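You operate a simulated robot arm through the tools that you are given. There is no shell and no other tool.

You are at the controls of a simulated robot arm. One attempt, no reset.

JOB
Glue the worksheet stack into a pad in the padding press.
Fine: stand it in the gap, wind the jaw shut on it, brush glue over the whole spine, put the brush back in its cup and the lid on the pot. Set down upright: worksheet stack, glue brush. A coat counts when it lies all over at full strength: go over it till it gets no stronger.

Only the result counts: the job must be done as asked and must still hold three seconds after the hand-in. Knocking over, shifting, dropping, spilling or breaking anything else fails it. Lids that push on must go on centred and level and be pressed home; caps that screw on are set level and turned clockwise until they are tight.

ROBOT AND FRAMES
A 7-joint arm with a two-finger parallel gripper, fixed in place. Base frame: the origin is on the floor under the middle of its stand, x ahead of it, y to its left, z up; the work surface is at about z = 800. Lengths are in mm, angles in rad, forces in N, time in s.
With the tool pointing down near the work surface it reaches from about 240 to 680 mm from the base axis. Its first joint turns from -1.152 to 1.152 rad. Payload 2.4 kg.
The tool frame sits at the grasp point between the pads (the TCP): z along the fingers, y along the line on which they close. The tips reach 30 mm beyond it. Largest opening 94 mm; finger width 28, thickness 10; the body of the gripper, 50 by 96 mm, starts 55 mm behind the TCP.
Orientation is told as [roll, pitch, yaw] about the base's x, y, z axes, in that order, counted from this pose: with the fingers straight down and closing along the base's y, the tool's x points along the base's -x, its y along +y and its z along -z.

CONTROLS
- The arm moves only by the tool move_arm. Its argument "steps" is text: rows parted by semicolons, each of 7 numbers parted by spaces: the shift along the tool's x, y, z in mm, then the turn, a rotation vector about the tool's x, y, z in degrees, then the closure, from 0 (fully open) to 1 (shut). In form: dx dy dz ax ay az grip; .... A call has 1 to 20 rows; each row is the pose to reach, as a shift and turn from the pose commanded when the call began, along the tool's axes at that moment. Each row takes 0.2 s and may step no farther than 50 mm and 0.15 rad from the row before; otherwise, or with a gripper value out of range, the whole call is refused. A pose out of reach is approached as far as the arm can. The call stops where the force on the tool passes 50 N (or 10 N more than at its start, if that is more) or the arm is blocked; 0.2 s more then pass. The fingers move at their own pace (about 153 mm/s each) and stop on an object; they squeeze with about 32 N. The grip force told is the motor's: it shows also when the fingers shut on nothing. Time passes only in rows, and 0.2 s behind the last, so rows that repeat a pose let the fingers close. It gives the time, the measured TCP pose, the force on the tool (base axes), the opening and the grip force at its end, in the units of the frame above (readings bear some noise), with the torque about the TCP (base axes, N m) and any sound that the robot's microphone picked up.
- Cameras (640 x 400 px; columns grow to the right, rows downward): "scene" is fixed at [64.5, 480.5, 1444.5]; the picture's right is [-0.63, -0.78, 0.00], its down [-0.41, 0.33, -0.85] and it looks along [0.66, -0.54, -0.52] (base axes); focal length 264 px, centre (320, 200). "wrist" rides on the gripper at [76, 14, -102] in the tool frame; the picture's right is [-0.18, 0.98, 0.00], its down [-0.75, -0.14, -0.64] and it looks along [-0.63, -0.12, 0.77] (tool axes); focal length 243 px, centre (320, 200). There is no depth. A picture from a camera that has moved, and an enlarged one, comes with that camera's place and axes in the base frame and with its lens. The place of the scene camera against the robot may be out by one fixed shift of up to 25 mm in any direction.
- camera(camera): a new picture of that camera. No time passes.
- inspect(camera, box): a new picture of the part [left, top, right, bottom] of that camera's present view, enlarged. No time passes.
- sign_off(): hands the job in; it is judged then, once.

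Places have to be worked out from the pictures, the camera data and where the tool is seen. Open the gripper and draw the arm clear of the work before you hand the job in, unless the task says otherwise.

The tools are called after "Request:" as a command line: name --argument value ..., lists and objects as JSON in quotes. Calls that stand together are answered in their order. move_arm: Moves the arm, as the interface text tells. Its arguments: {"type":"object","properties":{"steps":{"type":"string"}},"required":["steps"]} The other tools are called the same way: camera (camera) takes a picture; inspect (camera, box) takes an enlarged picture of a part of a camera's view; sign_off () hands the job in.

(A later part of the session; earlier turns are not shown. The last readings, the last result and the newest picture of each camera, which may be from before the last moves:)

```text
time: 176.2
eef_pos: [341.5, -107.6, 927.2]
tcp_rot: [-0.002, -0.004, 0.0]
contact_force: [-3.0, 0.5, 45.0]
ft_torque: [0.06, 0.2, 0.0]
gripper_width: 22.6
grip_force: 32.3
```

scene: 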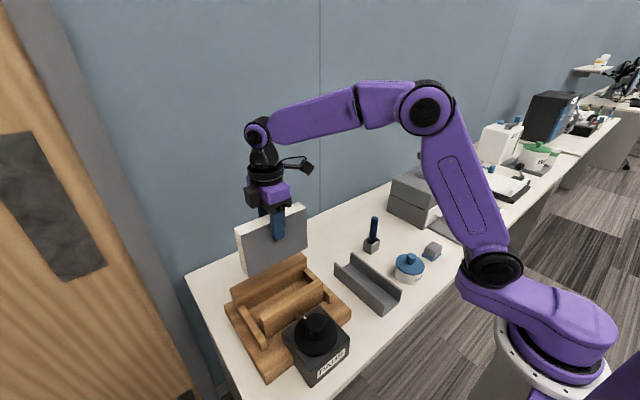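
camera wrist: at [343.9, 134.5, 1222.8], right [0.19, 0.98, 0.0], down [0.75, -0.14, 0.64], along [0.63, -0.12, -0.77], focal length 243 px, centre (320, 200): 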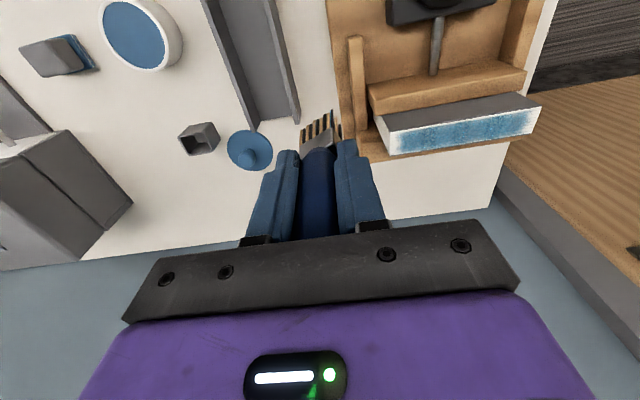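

Firm contact held for about a second. Lifting out now.

Request:
move_arm --steps "0 0 -1 0 0 0 1; 0 0 -2 0 0 0 1; 0 0 -20 0 0 0 1; 0 0 -60 0 0 0 1; 0 0 -100 0 0 0 1; 0 0 -140 0 0 0 1; 0 0 -140 0 0 0 1"

Request:
inspect --camera "scene" --box '[360, 170, 480, 310]'

Request:
inspect --camera "wrist" --box '[270, 80, 370, 180]'

```text
time: 177.8
eef_pos: [340.9, -109.7, 1065.2]
tcp_rot: [0.0, -0.002, -0.001]
contact_force: [0.0, -0.3, -0.1]
ft_torque: [-0.01, 0.0, -0.02]
gripper_width: 22.2
grip_force: 32.2
```

```text
2.86 times, centred on (420, 240) of scene
camera zoom: at [64.4, 480.6, 1444.5], right [-0.63, -0.78, 0.0], down [-0.41, 0.33, -0.85], along [0.66, -0.54, -0.52], focal length 755 px, centre (34, 86)
```

zoom: 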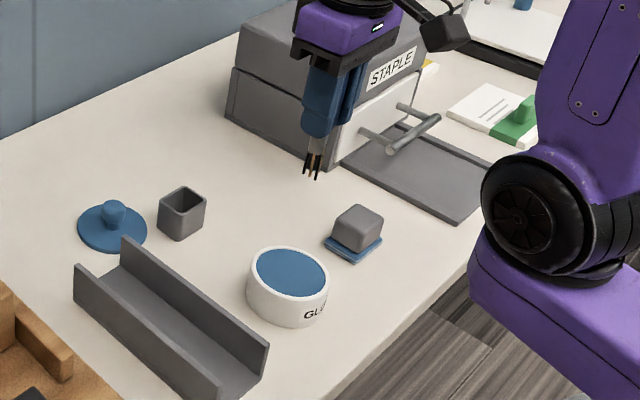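

```text
4.00 times, centred on (320, 130) of wrist
camera zoom: at [264.6, -94.7, 1168.3], right [0.18, 0.98, 0.0], down [0.75, -0.14, 0.64], along [0.63, -0.12, -0.77], focal length 970 px, centre (320, 480)
```

zoom: 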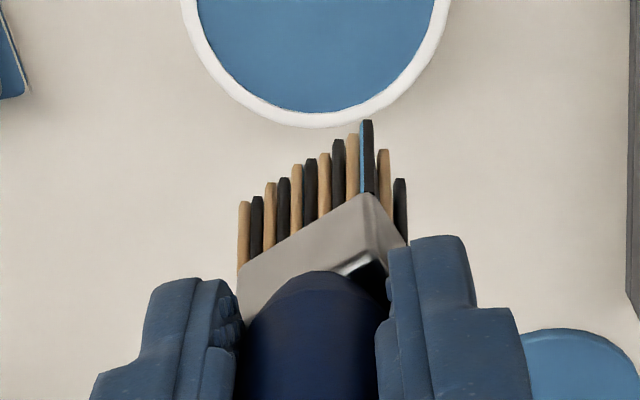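

Back to the spine's −y end with the fresh load, brush square across it.

Request:
move_arm --steps "-16.3 34.4 -10 0 0 -7.9 1; -32.7 68.9 -10 0 0 -15.8 1; -49 103.3 -10 0 0 -23.7 1; -65.3 137.8 -10 0 0 -31.6 1; -81.7 172.2 -10 0 0 -39.5 1; -98 206.7 -10 0 0 -47.4 1; -114.3 241 -10 0 0 -55.3 1; -130.7 275.5 -10 0 0 -63.2 1; -147 310 -10 0 0 -71 1; -147 310 15 0 0 -71 1; -147 310 20 0 0 -71 1; -147 310 20 0 0 -71 1"

```text
time: 180.3
eef_pos: [488.3, 202.1, 1044.6]
tcp_rot: [-0.001, 0.0, 1.239]
contact_force: [0.1, 0.3, 0.6]
ft_torque: [0.01, 0.01, 0.02]
gripper_width: 22.5
grip_force: 31.9
```

At 1045, just above contact. Lowering 2.5 mm.

Request:
move_arm --steps "0 0 1.2 0 0 0 1; 0 0 2.4 0 0 0 1; 0 0 2.4 0 0 0 1"

```text
time: 181.2
eef_pos: [488.3, 202.3, 1042.5]
tcp_rot: [-0.002, 0.0, 1.24]
contact_force: [-0.7, -0.5, -0.6]
ft_torque: [-0.03, 0.03, 0.02]
gripper_width: 22.5
grip_force: 32.1
```

Request:
move_arm --steps "0 0 0.5 0 0 0 1; 0 0 1 0 0 0 1; 0 0 1 0 0 0 1"

```text
time: 181.9
eef_pos: [487.2, 202.2, 1042.8]
tcp_rot: [-0.001, 0.0, 1.239]
contact_force: [0.5, 0.1, -1.1]
ft_torque: [0.03, 0.0, 0.0]
gripper_width: 22.6
grip_force: 32.2
```

Still free; 0.8 mm more.

Request:
move_arm --steps "0 0 0.4 0 0 0 1; 0 0 0.8 0 0 0 1; 0 0 0.8 0 0 0 1"

```text
time: 182.8
eef_pos: [487.9, 200.5, 1042.6]
tcp_rot: [-0.001, -0.001, 1.24]
contact_force: [-0.1, 0.1, 0.6]
ft_torque: [0.02, 0.05, 0.02]
gripper_width: 22.4
grip_force: 32.1
```

Touching. I'll add 0.4 mm and make a slow pass from the −y end to the +y end on x≈487.

Request:
move_arm --steps "7.6 -2.6 0.4 0 0 0 1; 0 0 0.4 0 0 0 1; -7.56 2.6 0.4 0 0 0 1; -15.6 5.4 0.4 0 0 0 1; -23.6 8.1 0.4 0 0 0 1; -31.7 10.9 0.4 0 0 0 1; -39.7 13.7 0.4 0 0 0 1; -47.7 16.4 0.4 0 0 0 1; -55.8 19.2 0.4 0 0 0 1; -63.8 22 0.4 0 0 0 1; -71.9 24.7 0.4 0 0 0 1; -79.9 27.5 0.4 0 0 0 1; -87.9 30.3 0.4 0 0 0 1; -96 33 0.4 0 0 0 1; -104 35.8 0.4 0 0 0 1; -112 38.6 0.4 0 0 0 1; -120 41.4 0.4 0 0 0 1; -128 44.1 0.4 0 0 0 1; -136.2 46.9 0.4 0 0 0 1; -141.8 48.8 0.4 0 0 0 1"

Request:
inspect --camera "wrist" --box '[230, 0, 410, 160]'

```text
time: 186.9
eef_pos: [488.0, 351.9, 1042.6]
tcp_rot: [-0.003, -0.002, 1.239]
contact_force: [0.7, -4.1, 19.4]
ft_torque: [-0.42, 0.3, 0.04]
gripper_width: 22.2
grip_force: 31.7
```

```text
2.50 times, centred on (320, 80) of wrist
camera zoom: at [449.5, 284.1, 1145.8], right [-0.87, 0.49, 0.0], down [0.38, 0.67, 0.64], along [0.32, 0.56, -0.76], focal length 606 px, centre (320, 500)
```

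zoom: 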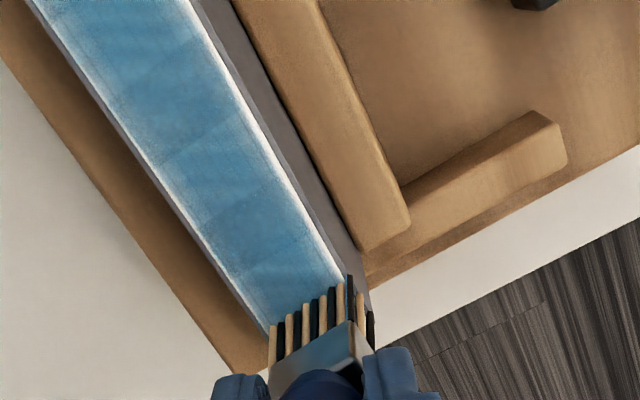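

The shading pattern is unchanged so far. I'll return on lane x≈499 toward −y with 0.5 mm less pressure.

Request:
move_arm --steps "0.88 -6.65 -0.5 0 0 0 1; 3.98 -13 -0.5 0 0 0 1; 12.5 -15.9 -0.5 0 0 0 1; 21 -18.9 -0.5 0 0 0 1; 29.5 -21.8 -0.5 0 0 0 1; 38 -24.7 -0.4 0 0 0 1; 46.5 -27.7 -0.4 0 0 0 1; 55 -30.6 -0.3 0 0 0 1; 63.5 -33.5 -0.3 0 0 0 1; 72.1 -36.4 -0.2 0 0 0 1; 80.6 -39.4 -0.2 0 0 0 1; 89.1 -42.3 -0.1 0 0 0 1; 97.6 -45.2 -0.1 0 0 0 1; 106.1 -48.2 0 0 0 0 1; 114.6 -51.1 0 0 0 0 1; 123.1 -54 0 0 0 0 1; 130.7 -56.6 0 0 0 0 1; 138.2 -59.2 0 0 0 0 1; 144 -61.2 0 0 0 0 1; 138.2 -59.2 0 0 0 0 1"

Request:
inspect --camera "scene" --box '[230, 210, 330, 310]'

```text
time: 191.2
eef_pos: [500.6, 202.3, 1043.6]
tcp_rot: [-0.005, -0.003, 1.238]
contact_force: [-1.2, 5.4, 27.5]
ft_torque: [0.77, 0.2, -0.04]
gripper_width: 22.2
grip_force: 32.0
```

```text
4.00 times, centred on (280, 260) of scene
camera zoom: at [64.0, 480.5, 1444.5], right [-0.63, -0.78, 0.0], down [-0.41, 0.33, -0.85], along [0.66, -0.54, -0.52], focal length 1056 px, centre (480, -40)
```

zoom: 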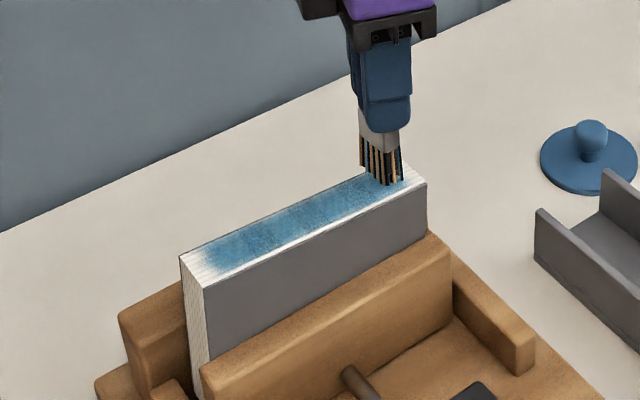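

The drag has tipped the stack again, with the +y end up. I'll ease up slowly so it settles back gently, then check.

Request:
move_arm --steps "-3 1 -0.5 0 0 0 1; -6 2 -1 0 0 0 1; -9 3 -1.5 0 0 0 1; -12 4 -2 0 0 0 1; -12 4 -3 0 0 0 1; -12 4 -6 0 0 0 1; -12 4 -15 0 0 0 1; -12 4 -40 0 0 0 1; -12 4 -40 0 0 0 1"

Request:
inspect --camera "scene" --box '[230, 210, 330, 310]'

Request:
inspect --camera "wrist" --box '[230, 0, 410, 180]'

```text
time: 193.2
eef_pos: [499.8, 214.5, 1080.4]
tcp_rot: [-0.001, -0.001, 1.239]
contact_force: [1.1, 0.1, -0.5]
ft_torque: [0.0, 0.01, -0.01]
gripper_width: 22.5
grip_force: 32.0
```

```text
4.00 times, centred on (280, 260) of scene
camera zoom: at [64.5, 480.6, 1444.5], right [-0.63, -0.78, 0.0], down [-0.41, 0.33, -0.85], along [0.66, -0.54, -0.52], focal length 1056 px, centre (480, -40)
```

zoom: 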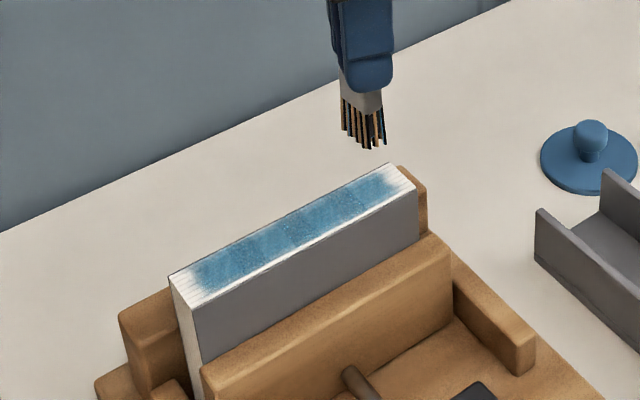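

```text
2.22 times, centred on (320, 90) of wrist
camera zoom: at [460.6, 146.8, 1184.7], right [-0.87, 0.49, 0.0], down [0.38, 0.67, 0.64], along [0.32, 0.56, -0.77], focal length 539 px, centre (320, 444)
```

zoom: 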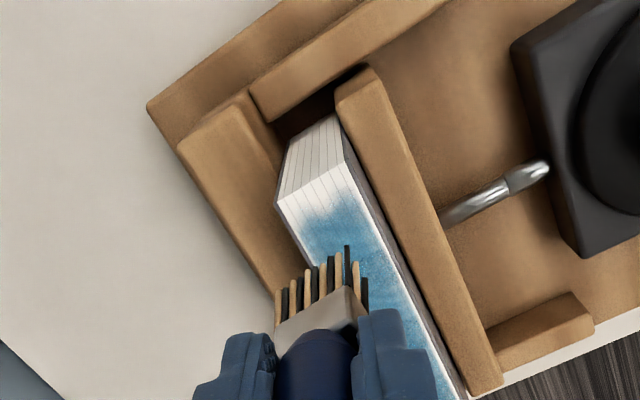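

The stack is upright again but has crept 4–5 mm along +y, so it clearly needs tightening. I'll return the brush to its cup now, re-tighten the knob, then reassess the coat. First I'll carry the brush above the cup, turned so its width lies along y.

Request:
move_arm --steps "25.7 -8.3 0 0 0 7.5 1; 51.5 -16.7 0 0 0 15 1; 77.2 -25 0 0 0 22.5 1; 103 -33.3 0 0 0 30 1; 128.7 -41.7 5 0 0 37.5 1; 154.4 -50 10 0 0 45 1; 180.1 -58.3 15 0 0 52.5 1; 205.9 -66.7 20 0 0 60 1; 231.6 -75 30 0 0 67.5 1; 257.3 -83.3 40 0 0 75 1; 283 -91.7 45 0 0 82.5 1; 308.8 -100 50 0 0 90 1; 308.8 -100 50 0 0 90 1"

Request:
camera --camera "wrist"

Request:
inspect --camera "wrist" --box '[230, 20, 410, 180]'

Request:
inspect --camera "scene" --box '[330, 160, 450, 290]'

```text
time: 195.9
eef_pos: [492.6, -110.2, 1031.5]
tcp_rot: [-0.001, -0.001, -0.333]
contact_force: [0.1, -0.6, -0.7]
ft_torque: [0.01, 0.02, -0.01]
gripper_width: 22.5
grip_force: 31.6
```

```text
taken
camera wrist: at [424.7, -72.4, 1134.8], right [0.5, 0.87, 0.0], down [0.66, -0.38, 0.64], along [0.56, -0.32, -0.77], focal length 243 px, centre (320, 200)
```

wrist: 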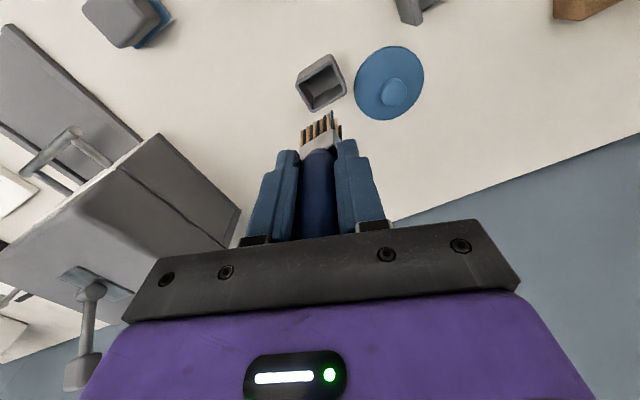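

```text
2.50 times, centred on (320, 100) of wrist
camera zoom: at [424.7, -72.4, 1134.8], right [0.5, 0.87, 0.0], down [0.66, -0.38, 0.64], along [0.56, -0.32, -0.77], focal length 606 px, centre (320, 450)
```

zoom: 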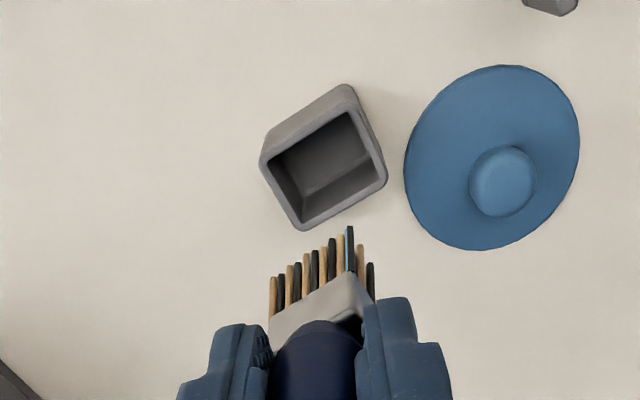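

```text
3.08 times, centred on (390, 225) of scene
camera zoom: at [64.5, 480.5, 1444.5], right [-0.63, -0.78, 0.0], down [-0.41, 0.33, -0.85], along [0.66, -0.54, -0.52], focal length 813 px, centre (105, 123)
```

zoom: 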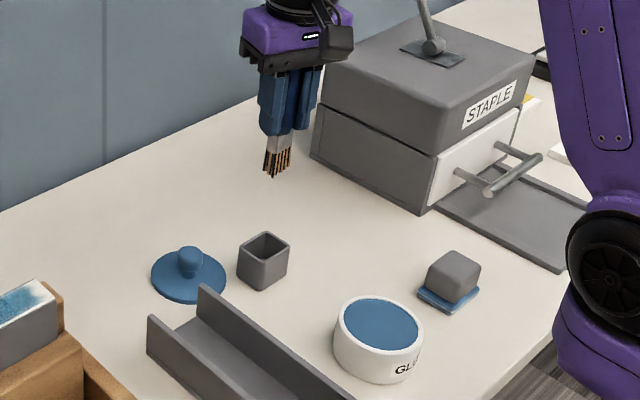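

The brush is aligned with the cup's edges, but its tip leans about 4–5 mm forward of the gripper axis. I'll shift the TCP to bring the tip over the cup centre, lower to just above the rim, and check.

Request:
move_arm --steps "4.7 2.1 30 0 0 0 1; 4.7 2.1 60 0 0 0 1; 4.7 2.1 82 0 0 0 1; 4.7 2.1 82 0 0 0 1"

Request:
inspect --camera "wrist" --box '[230, 40, 410, 200]'

Request:
inspect --camera "scene" --box '[340, 190, 420, 280]'

```text
time: 196.9
eef_pos: [489.7, -107.4, 949.4]
tcp_rot: [0.0, -0.001, -0.329]
contact_force: [0.1, 0.6, 0.4]
ft_torque: [0.01, -0.02, 0.0]
gripper_width: 22.3
grip_force: 31.8
```

```text
2.50 times, centred on (320, 120) of wrist
camera zoom: at [421.8, -68.9, 1052.1], right [0.49, 0.87, 0.0], down [0.67, -0.38, 0.64], along [0.56, -0.32, -0.77], focal length 606 px, centre (320, 400)
```

zoom: 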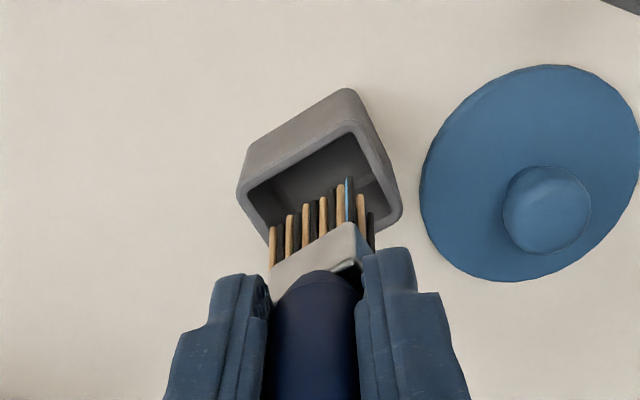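

```text
4.44 times, centred on (380, 235) of scene
camera zoom: at [64.5, 480.5, 1444.5], right [-0.63, -0.78, 0.0], down [-0.41, 0.33, -0.85], along [0.66, -0.54, -0.52], focal length 1174 px, centre (53, 44)
```

zoom: 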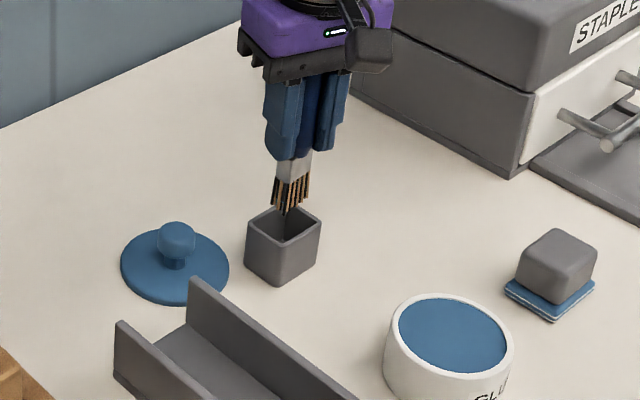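

The tip is now centred over the cup opening. I'll lower most of the way in, stopping short of the floor.

Request:
move_arm --steps "0 0 12 0 0 0 1; 0 0 24 0 0 0 1; 0 0 36 0 0 0 1; 0 0 46 0 0 0 1; 0 0 52 0 0 0 1; 0 0 52 0 0 0 1"

Request:
inspect --camera "wrist" --box '[230, 40, 410, 200]'

Request:
inspect --camera "scene" --box '[340, 190, 420, 280]'

```text
time: 198.3
eef_pos: [490.2, -107.2, 897.6]
tcp_rot: [-0.002, -0.004, -0.332]
contact_force: [-0.1, 0.1, -0.2]
ft_torque: [0.02, 0.01, -0.02]
gripper_width: 22.2
grip_force: 32.0
```

```text
2.50 times, centred on (320, 120) of wrist
camera zoom: at [422.1, -68.9, 1000.5], right [0.49, 0.87, 0.0], down [0.66, -0.38, 0.64], along [0.56, -0.32, -0.77], focal length 606 px, centre (320, 400)
```

zoom: 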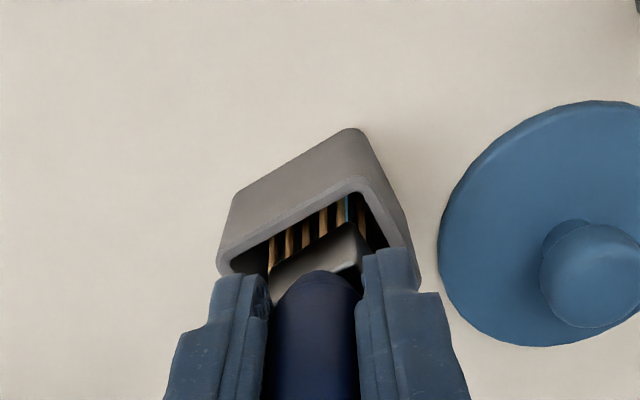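

```text
4.44 times, centred on (380, 235) of scene
camera zoom: at [64.5, 480.5, 1444.5], right [-0.63, -0.78, 0.0], down [-0.41, 0.33, -0.85], along [0.66, -0.54, -0.52], focal length 1174 px, centre (53, 44)
```

zoom: 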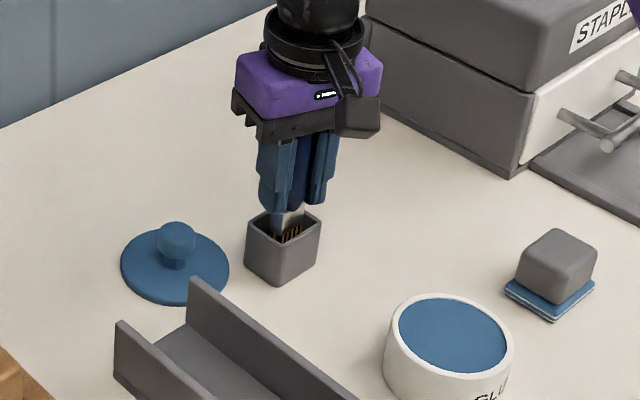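

The brush is inside the cup with no contact force. I'll lower in small steps to the cup floor.

Request:
move_arm --steps "0 0 1.5 0 0 0 1; 0 0 3 0 0 0 1; 0 0 4 0 0 0 1; 0 0 4 0 0 0 1"

```text
time: 199.3
eef_pos: [490.0, -107.1, 892.6]
tcp_rot: [-0.001, -0.002, -0.333]
contact_force: [1.0, 0.2, -0.9]
ft_torque: [0.01, -0.01, 0.01]
gripper_width: 22.3
grip_force: 31.6
```

Request:
move_arm --steps "0 0 1 0 0 0 1; 0 0 2 0 0 0 1; 0 0 2 0 0 0 1"

```text
time: 200.2
eef_pos: [491.1, -107.3, 891.5]
tcp_rot: [0.0, -0.002, -0.332]
contact_force: [0.3, -0.5, 0.2]
ft_torque: [-0.01, 0.0, -0.01]
gripper_width: 22.7
grip_force: 32.1
```

Still no floor contact at about 891; 1.5 mm more.

Request:
move_arm --steps "0 0 0.8 0 0 0 1; 0 0 1.5 0 0 0 1; 0 0 1.5 0 0 0 1"

```text
time: 200.9
eef_pos: [490.3, -106.6, 890.6]
tcp_rot: [-0.001, -0.003, -0.329]
contact_force: [0.7, -0.4, 0.2]
ft_torque: [0.01, 0.01, 0.03]
gripper_width: 22.4
grip_force: 32.1
```

Request:
move_arm --steps "0 0 0.8 0 0 0 1; 0 0 1.5 0 0 0 1; 0 0 1.5 0 0 0 1"

```text
time: 201.8
eef_pos: [490.2, -107.8, 888.7]
tcp_rot: [-0.001, -0.001, -0.332]
contact_force: [-0.2, -0.4, -1.0]
ft_torque: [0.02, 0.0, -0.04]
gripper_width: 22.8
grip_force: 32.0
```

Nothing yet at about 888; continuing 2 mm.

Request:
move_arm --steps "0 0 1 0 0 0 1; 0 0 2 0 0 0 1; 0 0 2 0 0 0 1"

Request:
inspect --camera "scene" --box '[350, 200, 410, 270]'

```text
time: 202.6
eef_pos: [490.0, -106.1, 887.4]
tcp_rot: [-0.001, -0.002, -0.332]
contact_force: [-1.7, 0.6, 9.7]
ft_torque: [0.09, 0.19, -0.03]
gripper_width: 22.5
grip_force: 32.1
```

```text
5.71 times, centred on (380, 235) of scene
camera zoom: at [64.3, 480.6, 1444.5], right [-0.63, -0.78, 0.0], down [-0.41, 0.33, -0.85], along [0.66, -0.54, -0.52], focal length 1509 px, centre (-23, 0)
```

zoom: 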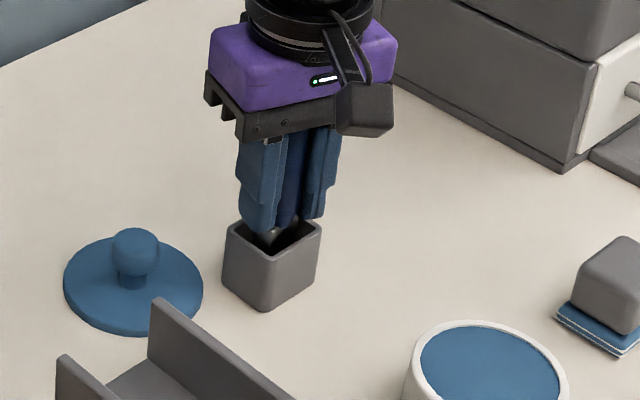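

The floor is reached with 9.7 N. I'll ease up slightly, open gently, let the brush settle, then rise clear.

Request:
move_arm --steps "0 0 -0.5 0 0 0 1; 0 0 -0.5 0 0 0 0.7; 0 0 -0.5 0 0 0 0.5; 0 0 -0.5 0 0 0 0.4; 0 0 -0.5 0 0 0 0.3; 0 0 -0.5 0 0 0 0.3"

Request:
inspect --camera "wrist" --box '[210, 40, 430, 240]'

Request:
inspect --camera "scene" --box '[350, 190, 420, 270]'

```text
time: 203.9
eef_pos: [490.1, -107.4, 888.0]
tcp_rot: [0.0, -0.002, -0.333]
contact_force: [0.1, -0.1, -0.6]
ft_torque: [0.0, -0.02, -0.02]
gripper_width: 65.8
grip_force: 0.0
```

```text
2.00 times, centred on (320, 140) of wrist
camera zoom: at [422.4, -68.8, 990.4], right [0.49, 0.87, 0.0], down [0.67, -0.38, 0.64], along [0.56, -0.32, -0.77], focal length 485 px, centre (320, 320)
```

zoom: 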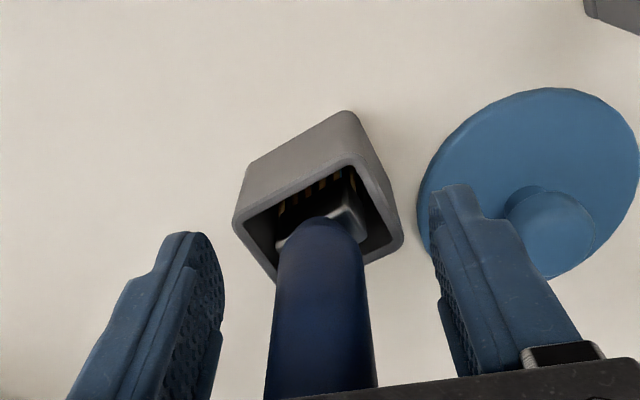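

```text
5.00 times, centred on (385, 230) of scene
camera zoom: at [64.5, 480.5, 1444.5], right [-0.63, -0.78, 0.0], down [-0.41, 0.33, -0.85], along [0.66, -0.54, -0.52], focal length 1320 px, centre (-5, 50)
```

zoom: 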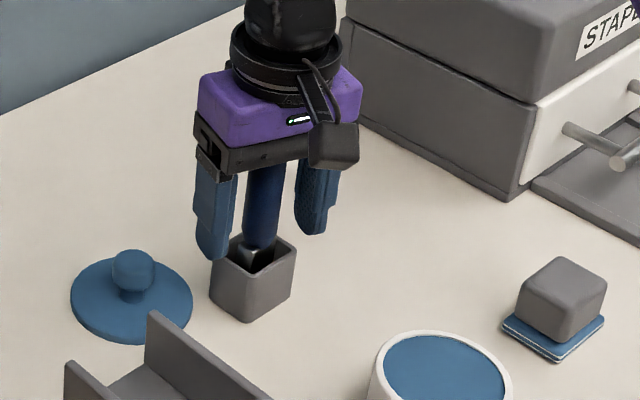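

The brush stands in the cup on its own. I'll rise straight up with the fingers open and check that it stays upright.

Request:
move_arm --steps "0 0 -15 0 0 0 0.3; 0 0 -40 0 0 0 0.3; 0 0 -80 0 0 0 0.2; 0 0 -120 0 0 0 0.1; 0 0 -160 0 0 0 0; 0 0 -160 0 0 0 0"

Request:
camera --camera "wrist"

Request:
inspect --camera "scene" --box '[330, 190, 450, 310]'

```text
time: 205.3
eef_pos: [490.7, -107.6, 1045.9]
tcp_rot: [-0.001, 0.0, -0.331]
contact_force: [0.0, -0.4, -0.2]
ft_torque: [0.01, 0.01, 0.03]
gripper_width: 93.9
grip_force: 0.1
```

```text
taken
camera wrist: at [423.5, -68.9, 1149.7], right [0.49, 0.87, 0.0], down [0.67, -0.38, 0.64], along [0.56, -0.32, -0.77], focal length 243 px, centre (320, 200)
```

wrist: 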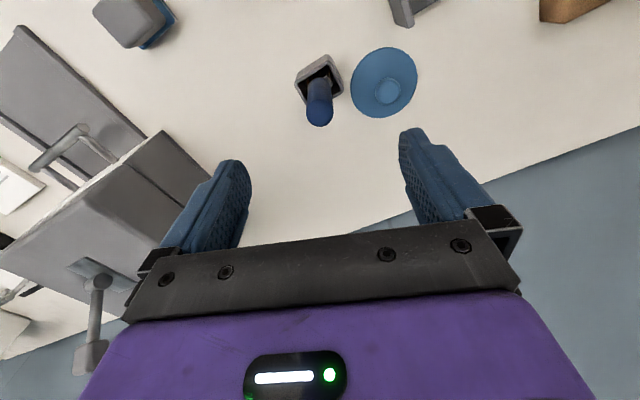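

```text
3.33 times, centred on (390, 250) of scene
camera zoom: at [64.4, 480.6, 1444.5], right [-0.63, -0.78, 0.0], down [-0.41, 0.33, -0.85], along [0.66, -0.54, -0.52], focal length 880 px, centre (87, 33)
```

zoom: 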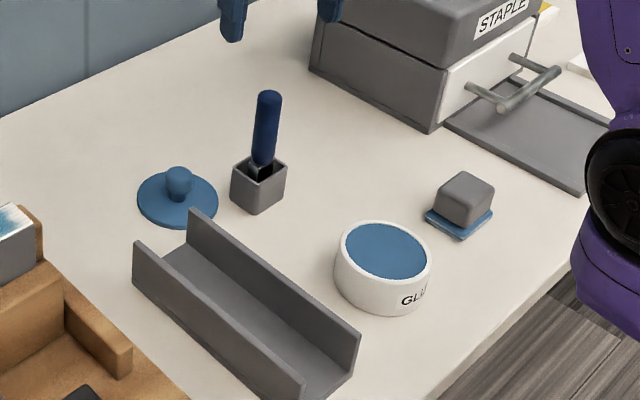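

The brush stands upright in the cup. Now I'll go back to the knob to tighten the clamp, and have a look at the stack on arrival.

Request:
move_arm --steps "19.6 21.8 0 0 0 -7.8 0; 39.3 43.5 0 0 0 -15.6 0; 58.9 65.3 0 0 0 -23.4 0; 78.6 87.1 0 0 0 -31.1 0; 98.2 108.9 0 0 0 -38.9 0; 117.9 130.6 0 0 0 -46.7 0; 137.5 152.4 0 0 0 -54.5 0; 157.1 174.2 0 0 0 -62.3 0; 176.8 195.9 0 0 0 -70.1 0; 196.4 217.7 0 0 0 -77.9 0; 216.1 239.5 0 0 0 -85.6 0; 235.7 261.3 0 0 0 -93.4 0; 255.4 283 0 0 0 -101.2 0; 275 304.8 0 0 0 -109 0; 275 304.8 0 0 0 -109 0"

Request:
camera --camera "wrist"

Request:
inspect --camera "scene" --box '[210, 220, 360, 370]'

Request:
inspect --camera "wrist" --box '[60, 0, 280, 200]'

```text
time: 208.6
eef_pos: [327.9, 270.8, 1046.3]
tcp_rot: [-0.002, 0.0, 1.573]
contact_force: [0.4, -0.7, 0.2]
ft_torque: [0.04, 0.01, -0.01]
gripper_width: 93.6
grip_force: 0.0
```

```text
taken
camera wrist: at [313.6, 195.1, 1150.4], right [-0.98, 0.18, 0.0], down [0.14, 0.75, 0.64], along [0.12, 0.63, -0.77], focal length 243 px, centre (320, 200)
```

wrist: 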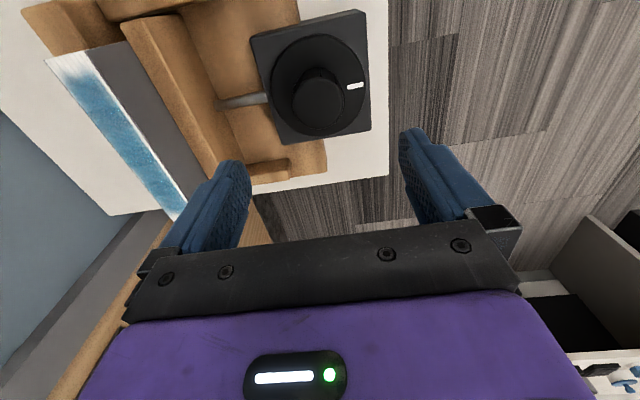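

```text
2.67 times, centred on (285, 295) of scene
camera zoom: at [64.4, 480.6, 1444.5], right [-0.63, -0.78, 0.0], down [-0.41, 0.33, -0.85], along [0.66, -0.54, -0.52], focal length 704 px, centre (413, -53)
```

zoom: 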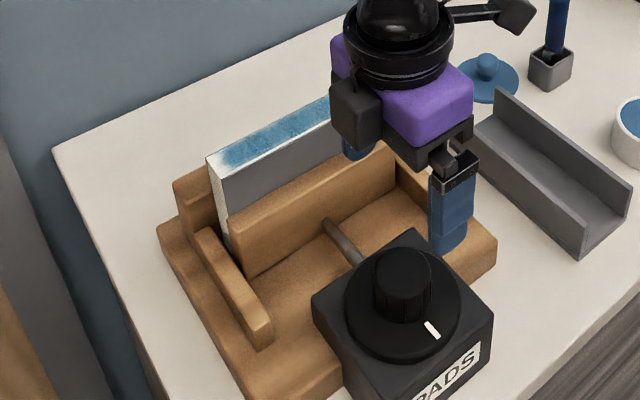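

```text
2.00 times, centred on (170, 100) of wrist
camera zoom: at [313.6, 195.1, 1150.4], right [-0.98, 0.18, 0.0], down [0.14, 0.75, 0.64], along [0.12, 0.63, -0.77], focal length 485 px, centre (620, 400)
```

zoom: 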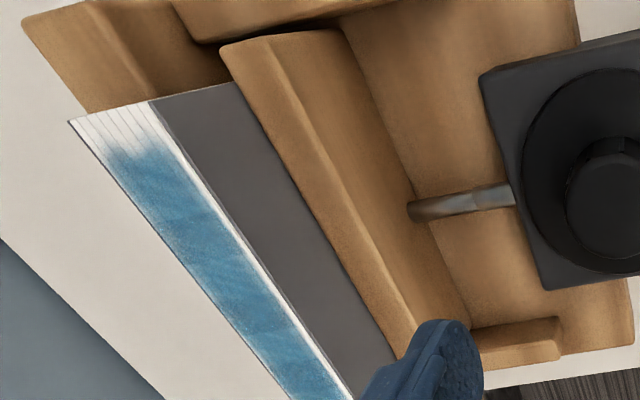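

The knob's mark hasn't moved since I released it. I'll lower onto the knob, grip it and turn clockwise to see whether it takes any more.

Request:
move_arm --steps "0.5 -1.3 40 0 0 0 0; 0.5 -1.3 80 0 0 0 0; 0.5 -1.3 110 0 0 0 0; 0.5 -1.3 126 0 0 0 0; 0.5 -1.3 126 0 0 0 0; 0.5 -1.3 126 0 0 0 0.4; 0.5 -1.3 126 0 0 0 0.7; 0.5 -1.3 126 0 0 0 1; 0.5 -1.3 126 0 0 0 1"

Request:
camera --camera "wrist"

```text
time: 210.6
eef_pos: [330.1, 270.0, 921.2]
tcp_rot: [-0.001, 0.004, 1.571]
contact_force: [-13.4, 0.6, -3.0]
ft_torque: [-0.15, 0.14, 0.01]
gripper_width: 46.8
grip_force: 44.7
```

```text
taken
camera wrist: at [315.6, 194.3, 1024.2], right [-0.98, 0.18, 0.0], down [0.14, 0.76, 0.64], along [0.12, 0.63, -0.77], focal length 243 px, centre (320, 200)
```

wrist: 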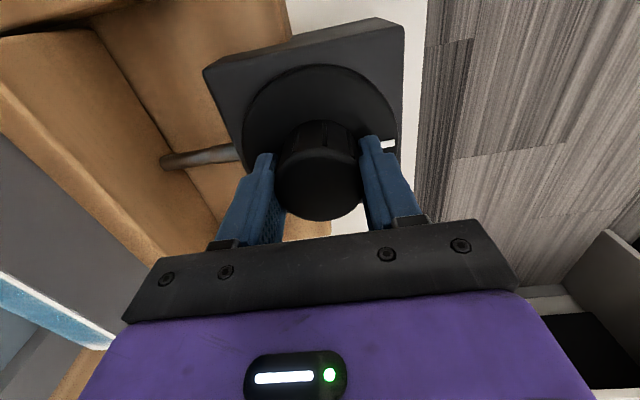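

Gripped. I'll relieve the −13 N side load by 1 mm and turn clockwise 16° to feel for resistance.

Request:
move_arm --steps "0 0.9 0 0 0 0 1; 0 0.9 0 0 0 4 1; 0 0.9 0 0 0 8 1; 0 0.9 0 0 0 12 1; 0 0.9 0 0 0 16 1; 0 0.9 0 0 0 16 1"

Request:
camera --camera "wrist"

Request:
inspect --camera "scene" --box '[210, 220, 310, 320]'

```text
time: 211.9
eef_pos: [330.1, 269.8, 920.1]
tcp_rot: [-0.001, 0.001, 1.29]
contact_force: [-1.4, -5.0, 1.8]
ft_torque: [-0.45, 0.99, 0.85]
gripper_width: 48.0
grip_force: 45.2
```

```text
taken
camera wrist: at [294.8, 200.7, 1024.2], right [-0.89, 0.45, 0.0], down [0.34, 0.69, 0.64], along [0.29, 0.57, -0.77], focal length 243 px, centre (320, 200)
```

wrist: 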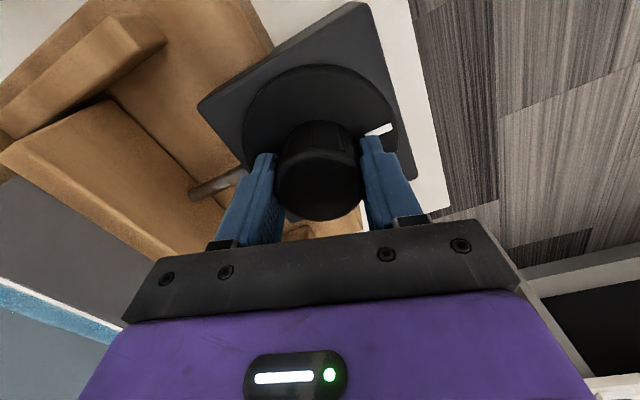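

```text
4.00 times, centred on (260, 270) of scene
camera zoom: at [64.4, 480.4, 1444.5], right [-0.63, -0.78, 0.0], down [-0.41, 0.33, -0.85], along [0.66, -0.54, -0.52], focal length 1056 px, centre (560, -80)
```

zoom: 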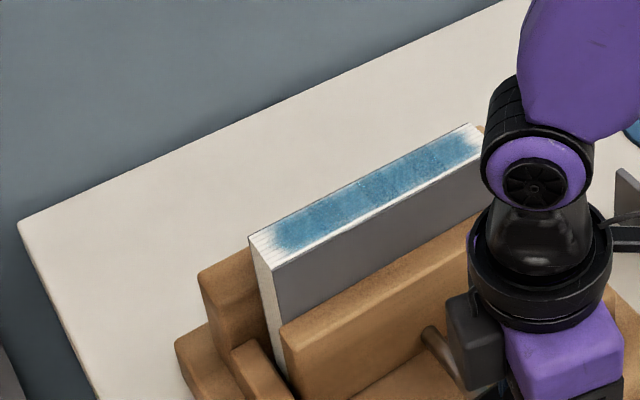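

The knob resists at once (0.85 N·m) and slips in my grip, so the jaw is already at its tight stop and can't go further. I'll release it and move over the press for a clear look at the coat.

Request:
move_arm --steps "0 0 0 0 0 0 0.4; 0 0 0 0 0 0 0; 0 0 -10 0 0 0 0; 0 0 -50 0 0 0 0; 0 0 -90 0 0 0 0; 0 0 -130 0 0 0 0; 0 0 -170 0 0 0 0; 0 0 -200 0 0 0 0; 0 0 -200 0 0 0 0"

Request:
move_arm --steps "-4 -8 0 0 0 8.2 0; -7 -17 0 0 0 16.4 0; -10 -26 0 0 0 24.6 0; -13 -35 0 0 0 32.8 0; -16 -44 0 0 0 41 0; -19 -53 0 0 0 49.2 0; -22 -62 0 0 0 57.4 0; -25 -71 0 0 0 65.6 0; -25.5 -87.9 0 0 0 73.9 0; -25.5 -87.9 0 0 0 73.9 0"

Request:
camera --camera "wrist"

Request:
inspect --camera "wrist" --box '[240, 90, 420, 190]'

```text
time: 213.9
eef_pos: [329.7, 269.7, 1120.6]
tcp_rot: [0.0, 0.0, 1.29]
contact_force: [0.0, -0.4, 0.8]
ft_torque: [-0.03, 0.01, 0.03]
gripper_width: 93.9
grip_force: 0.1
```

```text
time: 216.2
eef_pos: [419.4, 271.4, 1119.6]
tcp_rot: [0.0, -0.001, -0.001]
contact_force: [-0.1, 0.6, -0.3]
ft_torque: [0.0, -0.02, 0.01]
gripper_width: 93.8
grip_force: 0.0
```

```text
taken
camera wrist: at [343.7, 285.2, 1223.8], right [0.18, 0.98, 0.0], down [0.75, -0.14, 0.64], along [0.63, -0.12, -0.77], focal length 243 px, centre (320, 200)
```

wrist: 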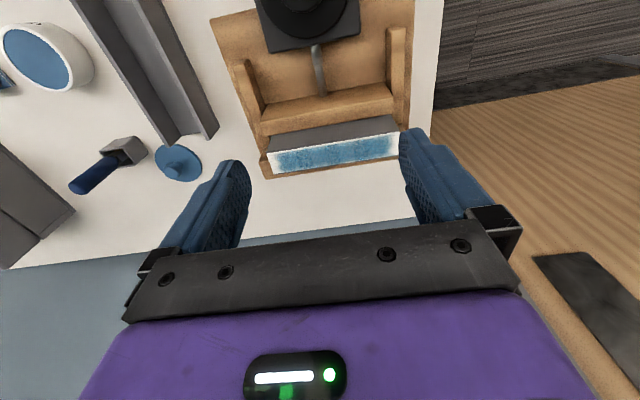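

```text
3.56 times, centred on (330, 140) of wrist
camera zoom: at [343.7, 285.2, 1223.8], right [0.18, 0.98, 0.0], down [0.75, -0.14, 0.64], along [0.63, -0.12, -0.77], focal length 863 px, centre (284, 413)
```

zoom: 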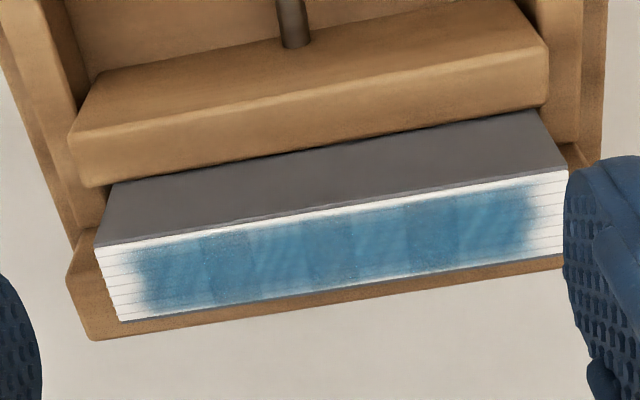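

From above, the strips differ in strength and the −y end is weaker than the +y end, so the coat isn't yet uniform. Strokes along y also drag the loose stack. A better method is to re-grip the brush at yaw 90, with the handle top against the palm, and stroke across the spine along x where the jaws support it. First I'll hover over the brush.

Request:
move_arm --steps "-6 -33 0 0 0 -7.5 0; -12 -66 0 0 0 -15 0; -18 -99 0 0 0 -22.5 0; -24.5 -132 0 0 0 -30 0; -30.7 -165 0 0 0 -37.5 0; -36.8 -198 10 0 0 -45 0; -43 -231 20 0 0 -52.5 0; -49 -264 30 0 0 -60 0; -55 -297 40 0 0 -67.5 0; -61 -330 50 0 0 -75 0; -67.5 -363 60 0 0 -82.5 0; -73.6 -394 70 0 0 -90 0; -73.6 -394 70 0 0 -90 0"

Request:
camera --camera "wrist"

Request:
inspect --camera "wrist" --box '[220, 40, 420, 220]'

```text
time: 218.9
eef_pos: [496.0, -122.9, 1051.8]
tcp_rot: [-0.003, 0.0, 1.574]
contact_force: [-0.8, -0.6, -0.1]
ft_torque: [0.0, -0.03, -0.01]
gripper_width: 93.9
grip_force: 0.0
```

```text
taken
camera wrist: at [481.1, -199.7, 1155.1], right [-0.98, 0.18, 0.0], down [0.14, 0.75, 0.64], along [0.12, 0.63, -0.77], focal length 243 px, centre (320, 200)
```

wrist: 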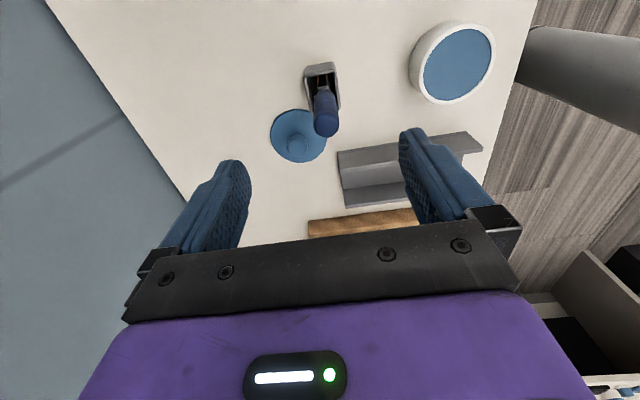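

```text
2.22 times, centred on (320, 130) of wrist
camera zoom: at [481.1, -199.7, 1155.1], right [-0.98, 0.18, 0.0], down [0.14, 0.75, 0.64], along [0.12, 0.63, -0.77], focal length 539 px, centre (320, 356)
```

zoom: 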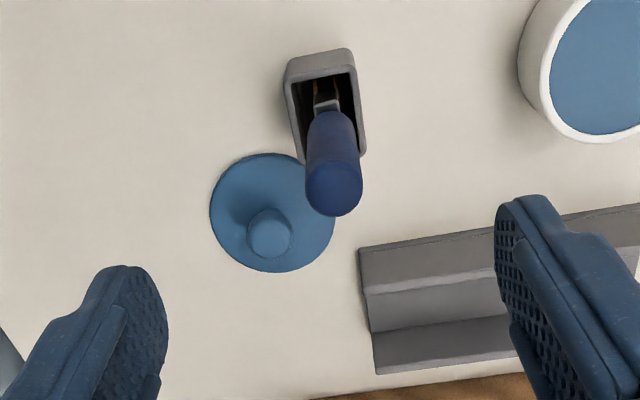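

The handle top is at about (491.5,-111), z≈940. I'll align and descend to TCP z≈888 so the handle top sits just below the palm, then grip.

Request:
move_arm --steps "-11.7 4.5 20 0 0 0 0; -11.7 4.5 60 0 0 0 0; -11.7 4.5 100 0 0 0 0; -11.7 4.5 135 0 0 0 0; -11.7 4.5 155 0 0 0 0; -11.7 4.5 164 0 0 0 0; -11.7 4.5 164 0 0 0 0"

Request:
camera --camera "wrist"

Request:
inspect --camera "scene" --box '[340, 190, 420, 280]'

```text
time: 220.6
eef_pos: [491.8, -111.3, 887.0]
tcp_rot: [-0.001, 0.0, 1.572]
contact_force: [-0.7, -0.1, -0.8]
ft_torque: [-0.04, -0.03, 0.0]
gripper_width: 93.9
grip_force: 0.0
```

```text
taken
camera wrist: at [477.3, -187.8, 990.3], right [-0.98, 0.18, 0.0], down [0.14, 0.75, 0.64], along [0.12, 0.63, -0.77], focal length 243 px, centre (320, 200)
```

wrist: 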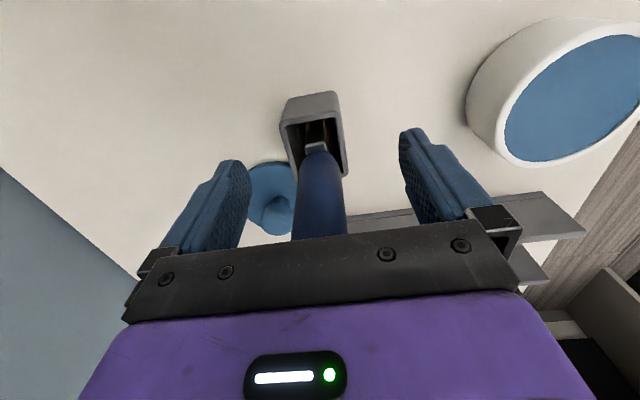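

```text
4.44 times, centred on (380, 235) of scene
camera zoom: at [64.5, 480.5, 1444.5], right [-0.63, -0.78, 0.0], down [-0.41, 0.33, -0.85], along [0.66, -0.54, -0.52], focal length 1174 px, centre (53, 44)
```

zoom: 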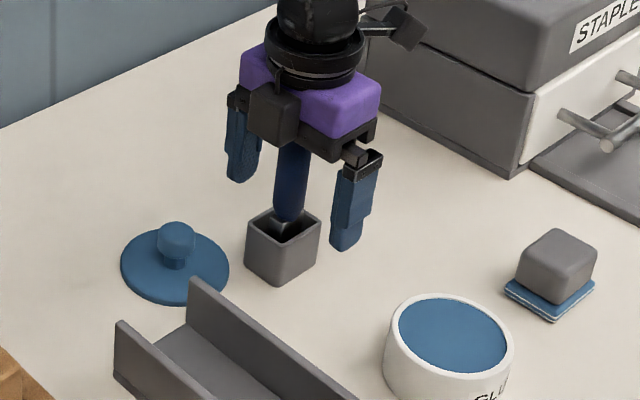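

Aligned, with no contact on the palm. Closing and lifting straight out.

Request:
move_arm --steps "0 0 0 0 0 0 0.4; 0 0 0 0 0 0 0.7; 0 0 0 0 0 0 1; 0 0 0 0 0 0 1; 0 0 -8 0 0 0 1; 0 0 -25 0 0 0 1; 0 0 -60 0 0 0 1; 0 0 -100 0 0 0 1; 0 0 -145 0 0 0 1; 0 0 -145 0 0 0 1"

Request:
inspect --camera "wrist" --box '[220, 20, 420, 220]'

Request:
inspect --camera "scene" --box '[330, 160, 450, 290]'

```text
time: 222.8
eef_pos: [490.1, -112.0, 1032.7]
tcp_rot: [0.001, 0.0, 1.572]
contact_force: [1.1, 0.2, -0.4]
ft_torque: [-0.01, -0.01, 0.0]
gripper_width: 23.7
grip_force: 32.7
```

```text
2.00 times, centred on (320, 120) of wrist
camera zoom: at [476.3, -188.3, 1136.4], right [-0.98, 0.18, 0.0], down [0.14, 0.75, 0.64], along [0.12, 0.63, -0.77], focal length 485 px, centre (320, 360)
```

zoom: 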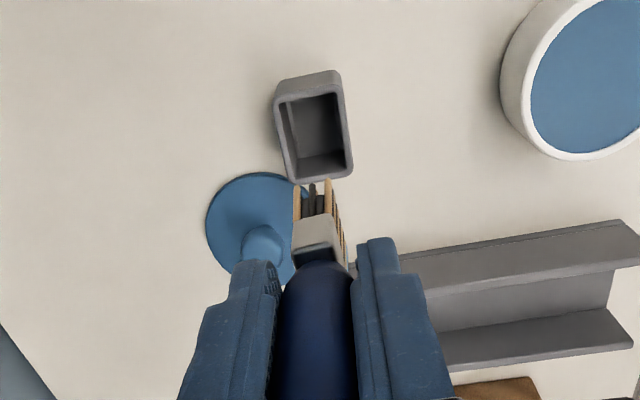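

```text
3.08 times, centred on (390, 225) of scene
camera zoom: at [64.5, 480.5, 1444.5], right [-0.63, -0.78, 0.0], down [-0.41, 0.33, -0.85], along [0.66, -0.54, -0.52], focal length 813 px, centre (105, 123)
```

zoom: 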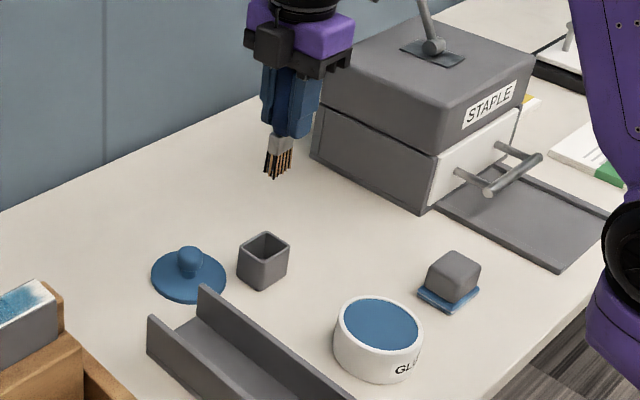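

The brush is now held with its width along y, ready for cross strokes. I'll carry it over the pot and descend to just above the glue.

Request:
move_arm --steps "0 40 0 0 0 0 1; 0 80 0 0 0 0 1; -1 120 0 0 0 0 1; -1.5 150.4 0 0 0 0 1; -1.5 150.4 40 0 0 0 1; -1.5 150.4 80 0 0 0 1; -1.5 150.4 100 0 0 0 1; -1.5 150.4 104 0 0 0 1; -1.5 150.4 104 0 0 0 1"

```text
time: 224.8
eef_pos: [340.6, -110.2, 927.4]
tcp_rot: [-0.003, -0.001, 1.573]
contact_force: [0.1, 1.4, 2.1]
ft_torque: [0.03, -0.13, 0.0]
gripper_width: 23.6
grip_force: 32.2
```

It is just touching (2 N). I'll press about 0.6 mm and dwell, then lift out.

Request:
move_arm --steps "0 0 0.4 0 0 0 1; 0 0 0.7 0 0 0 1; 0 0 0.7 0 0 0 1; 0 0 0.7 0 0 0 1; 0 0 0.7 0 0 0 1; 0 0 0.7 0 0 0 1; 0 0 0.7 0 0 0 1"

Request:
move_arm --steps "0 0 -2 0 0 0 1; 0 0 -20 0 0 0 1; 0 0 -60 0 0 0 1; 0 0 -100 0 0 0 1; 0 0 -145 0 0 0 1; 0 0 -145 0 0 0 1"

Request:
inspect --camera "wrist" --box '[260, 70, 380, 190]'

```text
time: 226.3
eef_pos: [339.6, -111.2, 926.2]
tcp_rot: [-0.002, 0.0, 1.572]
contact_force: [1.8, -1.8, 4.4]
ft_torque: [-0.07, -0.01, 0.03]
gripper_width: 23.8
grip_force: 32.3
```

```text
time: 227.8
eef_pos: [339.9, -110.2, 1072.9]
tcp_rot: [-0.002, -0.002, 1.572]
contact_force: [0.5, -0.3, -0.1]
ft_torque: [0.03, 0.0, -0.02]
gripper_width: 23.7
grip_force: 32.0
```

```text
3.33 times, centred on (320, 130) of wrist
camera zoom: at [325.3, -185.8, 1175.7], right [-0.98, 0.18, 0.0], down [0.14, 0.75, 0.64], along [0.12, 0.63, -0.77], focal length 809 px, centre (320, 433)
```

zoom: 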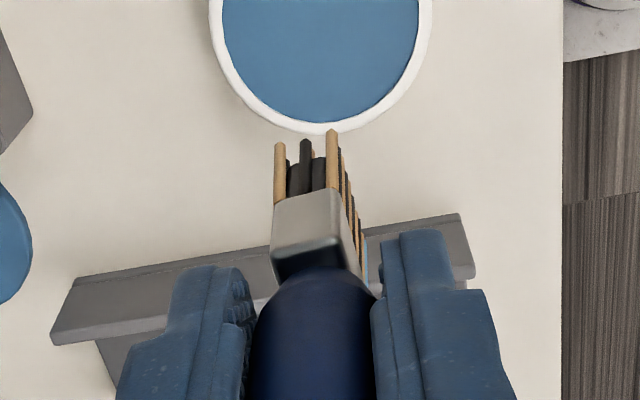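

Loaded again. The stack now spans y≈194–354 and x≈476–512. I'll move above its −y end for the zigzag of cross strokes.

Request:
move_arm --steps "-38 -17 0 0 0 0 1; -76 -34 0 0 0 0 1; -114 -51 0 0 0 0 1; -152 -68 0 0 0 0 1; -190 -85 0 0 0 0 1; -228 -102 0 0 0 0 1; -266 -119 0 0 0 0 1; -306 -146 0 0 0 0 1; -306 -146 18 0 0 0 1; -306 -146 26 0 0 0 1; -306 -146 26 0 0 0 1"

Request:
inspect --camera "wrist" --box '[230, 40, 410, 200]'

Request:
inspect --camera "scene" --box '[230, 200, 350, 310]'

```text
time: 230.2
eef_pos: [486.8, 195.8, 1047.3]
tcp_rot: [-0.004, 0.001, 1.574]
contact_force: [0.8, -0.3, -0.5]
ft_torque: [-0.01, 0.02, 0.01]
gripper_width: 23.8
grip_force: 32.1
```

```text
2.50 times, centred on (320, 120) of wrist
camera zoom: at [471.7, 119.6, 1150.0], right [-0.98, 0.18, 0.0], down [0.14, 0.75, 0.64], along [0.12, 0.63, -0.77], focal length 606 px, centre (320, 400)
```

zoom: 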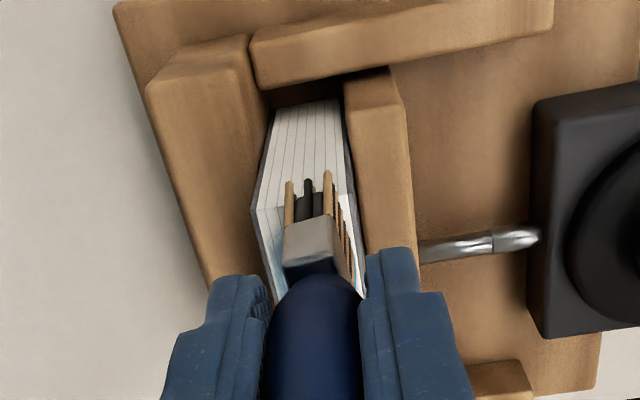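

```text
3.64 times, centred on (290, 255) of scene
camera zoom: at [64.5, 480.6, 1444.5], right [-0.63, -0.78, 0.0], down [-0.41, 0.33, -0.85], along [0.66, -0.54, -0.52], focal length 960 px, centre (429, 0)
```

zoom: 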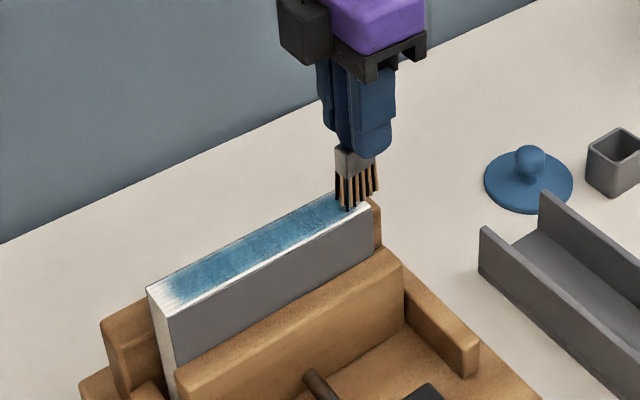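

Now I'll lower to contact here.

Request:
move_arm --steps "0 0 1.5 0 0 0 1; 0 0 3 0 0 0 1; 0 0 3 0 0 0 1"

```text
time: 230.9
eef_pos: [485.7, 196.2, 1044.3]
tcp_rot: [-0.003, -0.001, 1.572]
contact_force: [0.4, -0.3, -0.8]
ft_torque: [0.0, 0.02, -0.01]
gripper_width: 23.7
grip_force: 32.1
```

Request:
move_arm --steps "0 0 0.8 0 0 0 1; 0 0 1.5 0 0 0 1; 0 0 1.5 0 0 0 1"

```text
time: 231.8
eef_pos: [486.2, 195.9, 1041.1]
tcp_rot: [-0.001, 0.0, 1.572]
contact_force: [0.7, -0.2, -1.5]
ft_torque: [0.0, -0.01, 0.0]
gripper_width: 23.7
grip_force: 32.3
```

Still clear at a commanded 1042.5; 1 mm more.

Request:
move_arm --steps "0 0 0.5 0 0 0 1; 0 0 1 0 0 0 1; 0 0 1 0 0 0 1"

```text
time: 232.6
eef_pos: [486.3, 196.6, 1041.3]
tcp_rot: [-0.004, -0.001, 1.573]
contact_force: [-1.7, -1.8, 9.6]
ft_torque: [-0.04, 0.2, 0.02]
gripper_width: 23.6
grip_force: 32.5
```

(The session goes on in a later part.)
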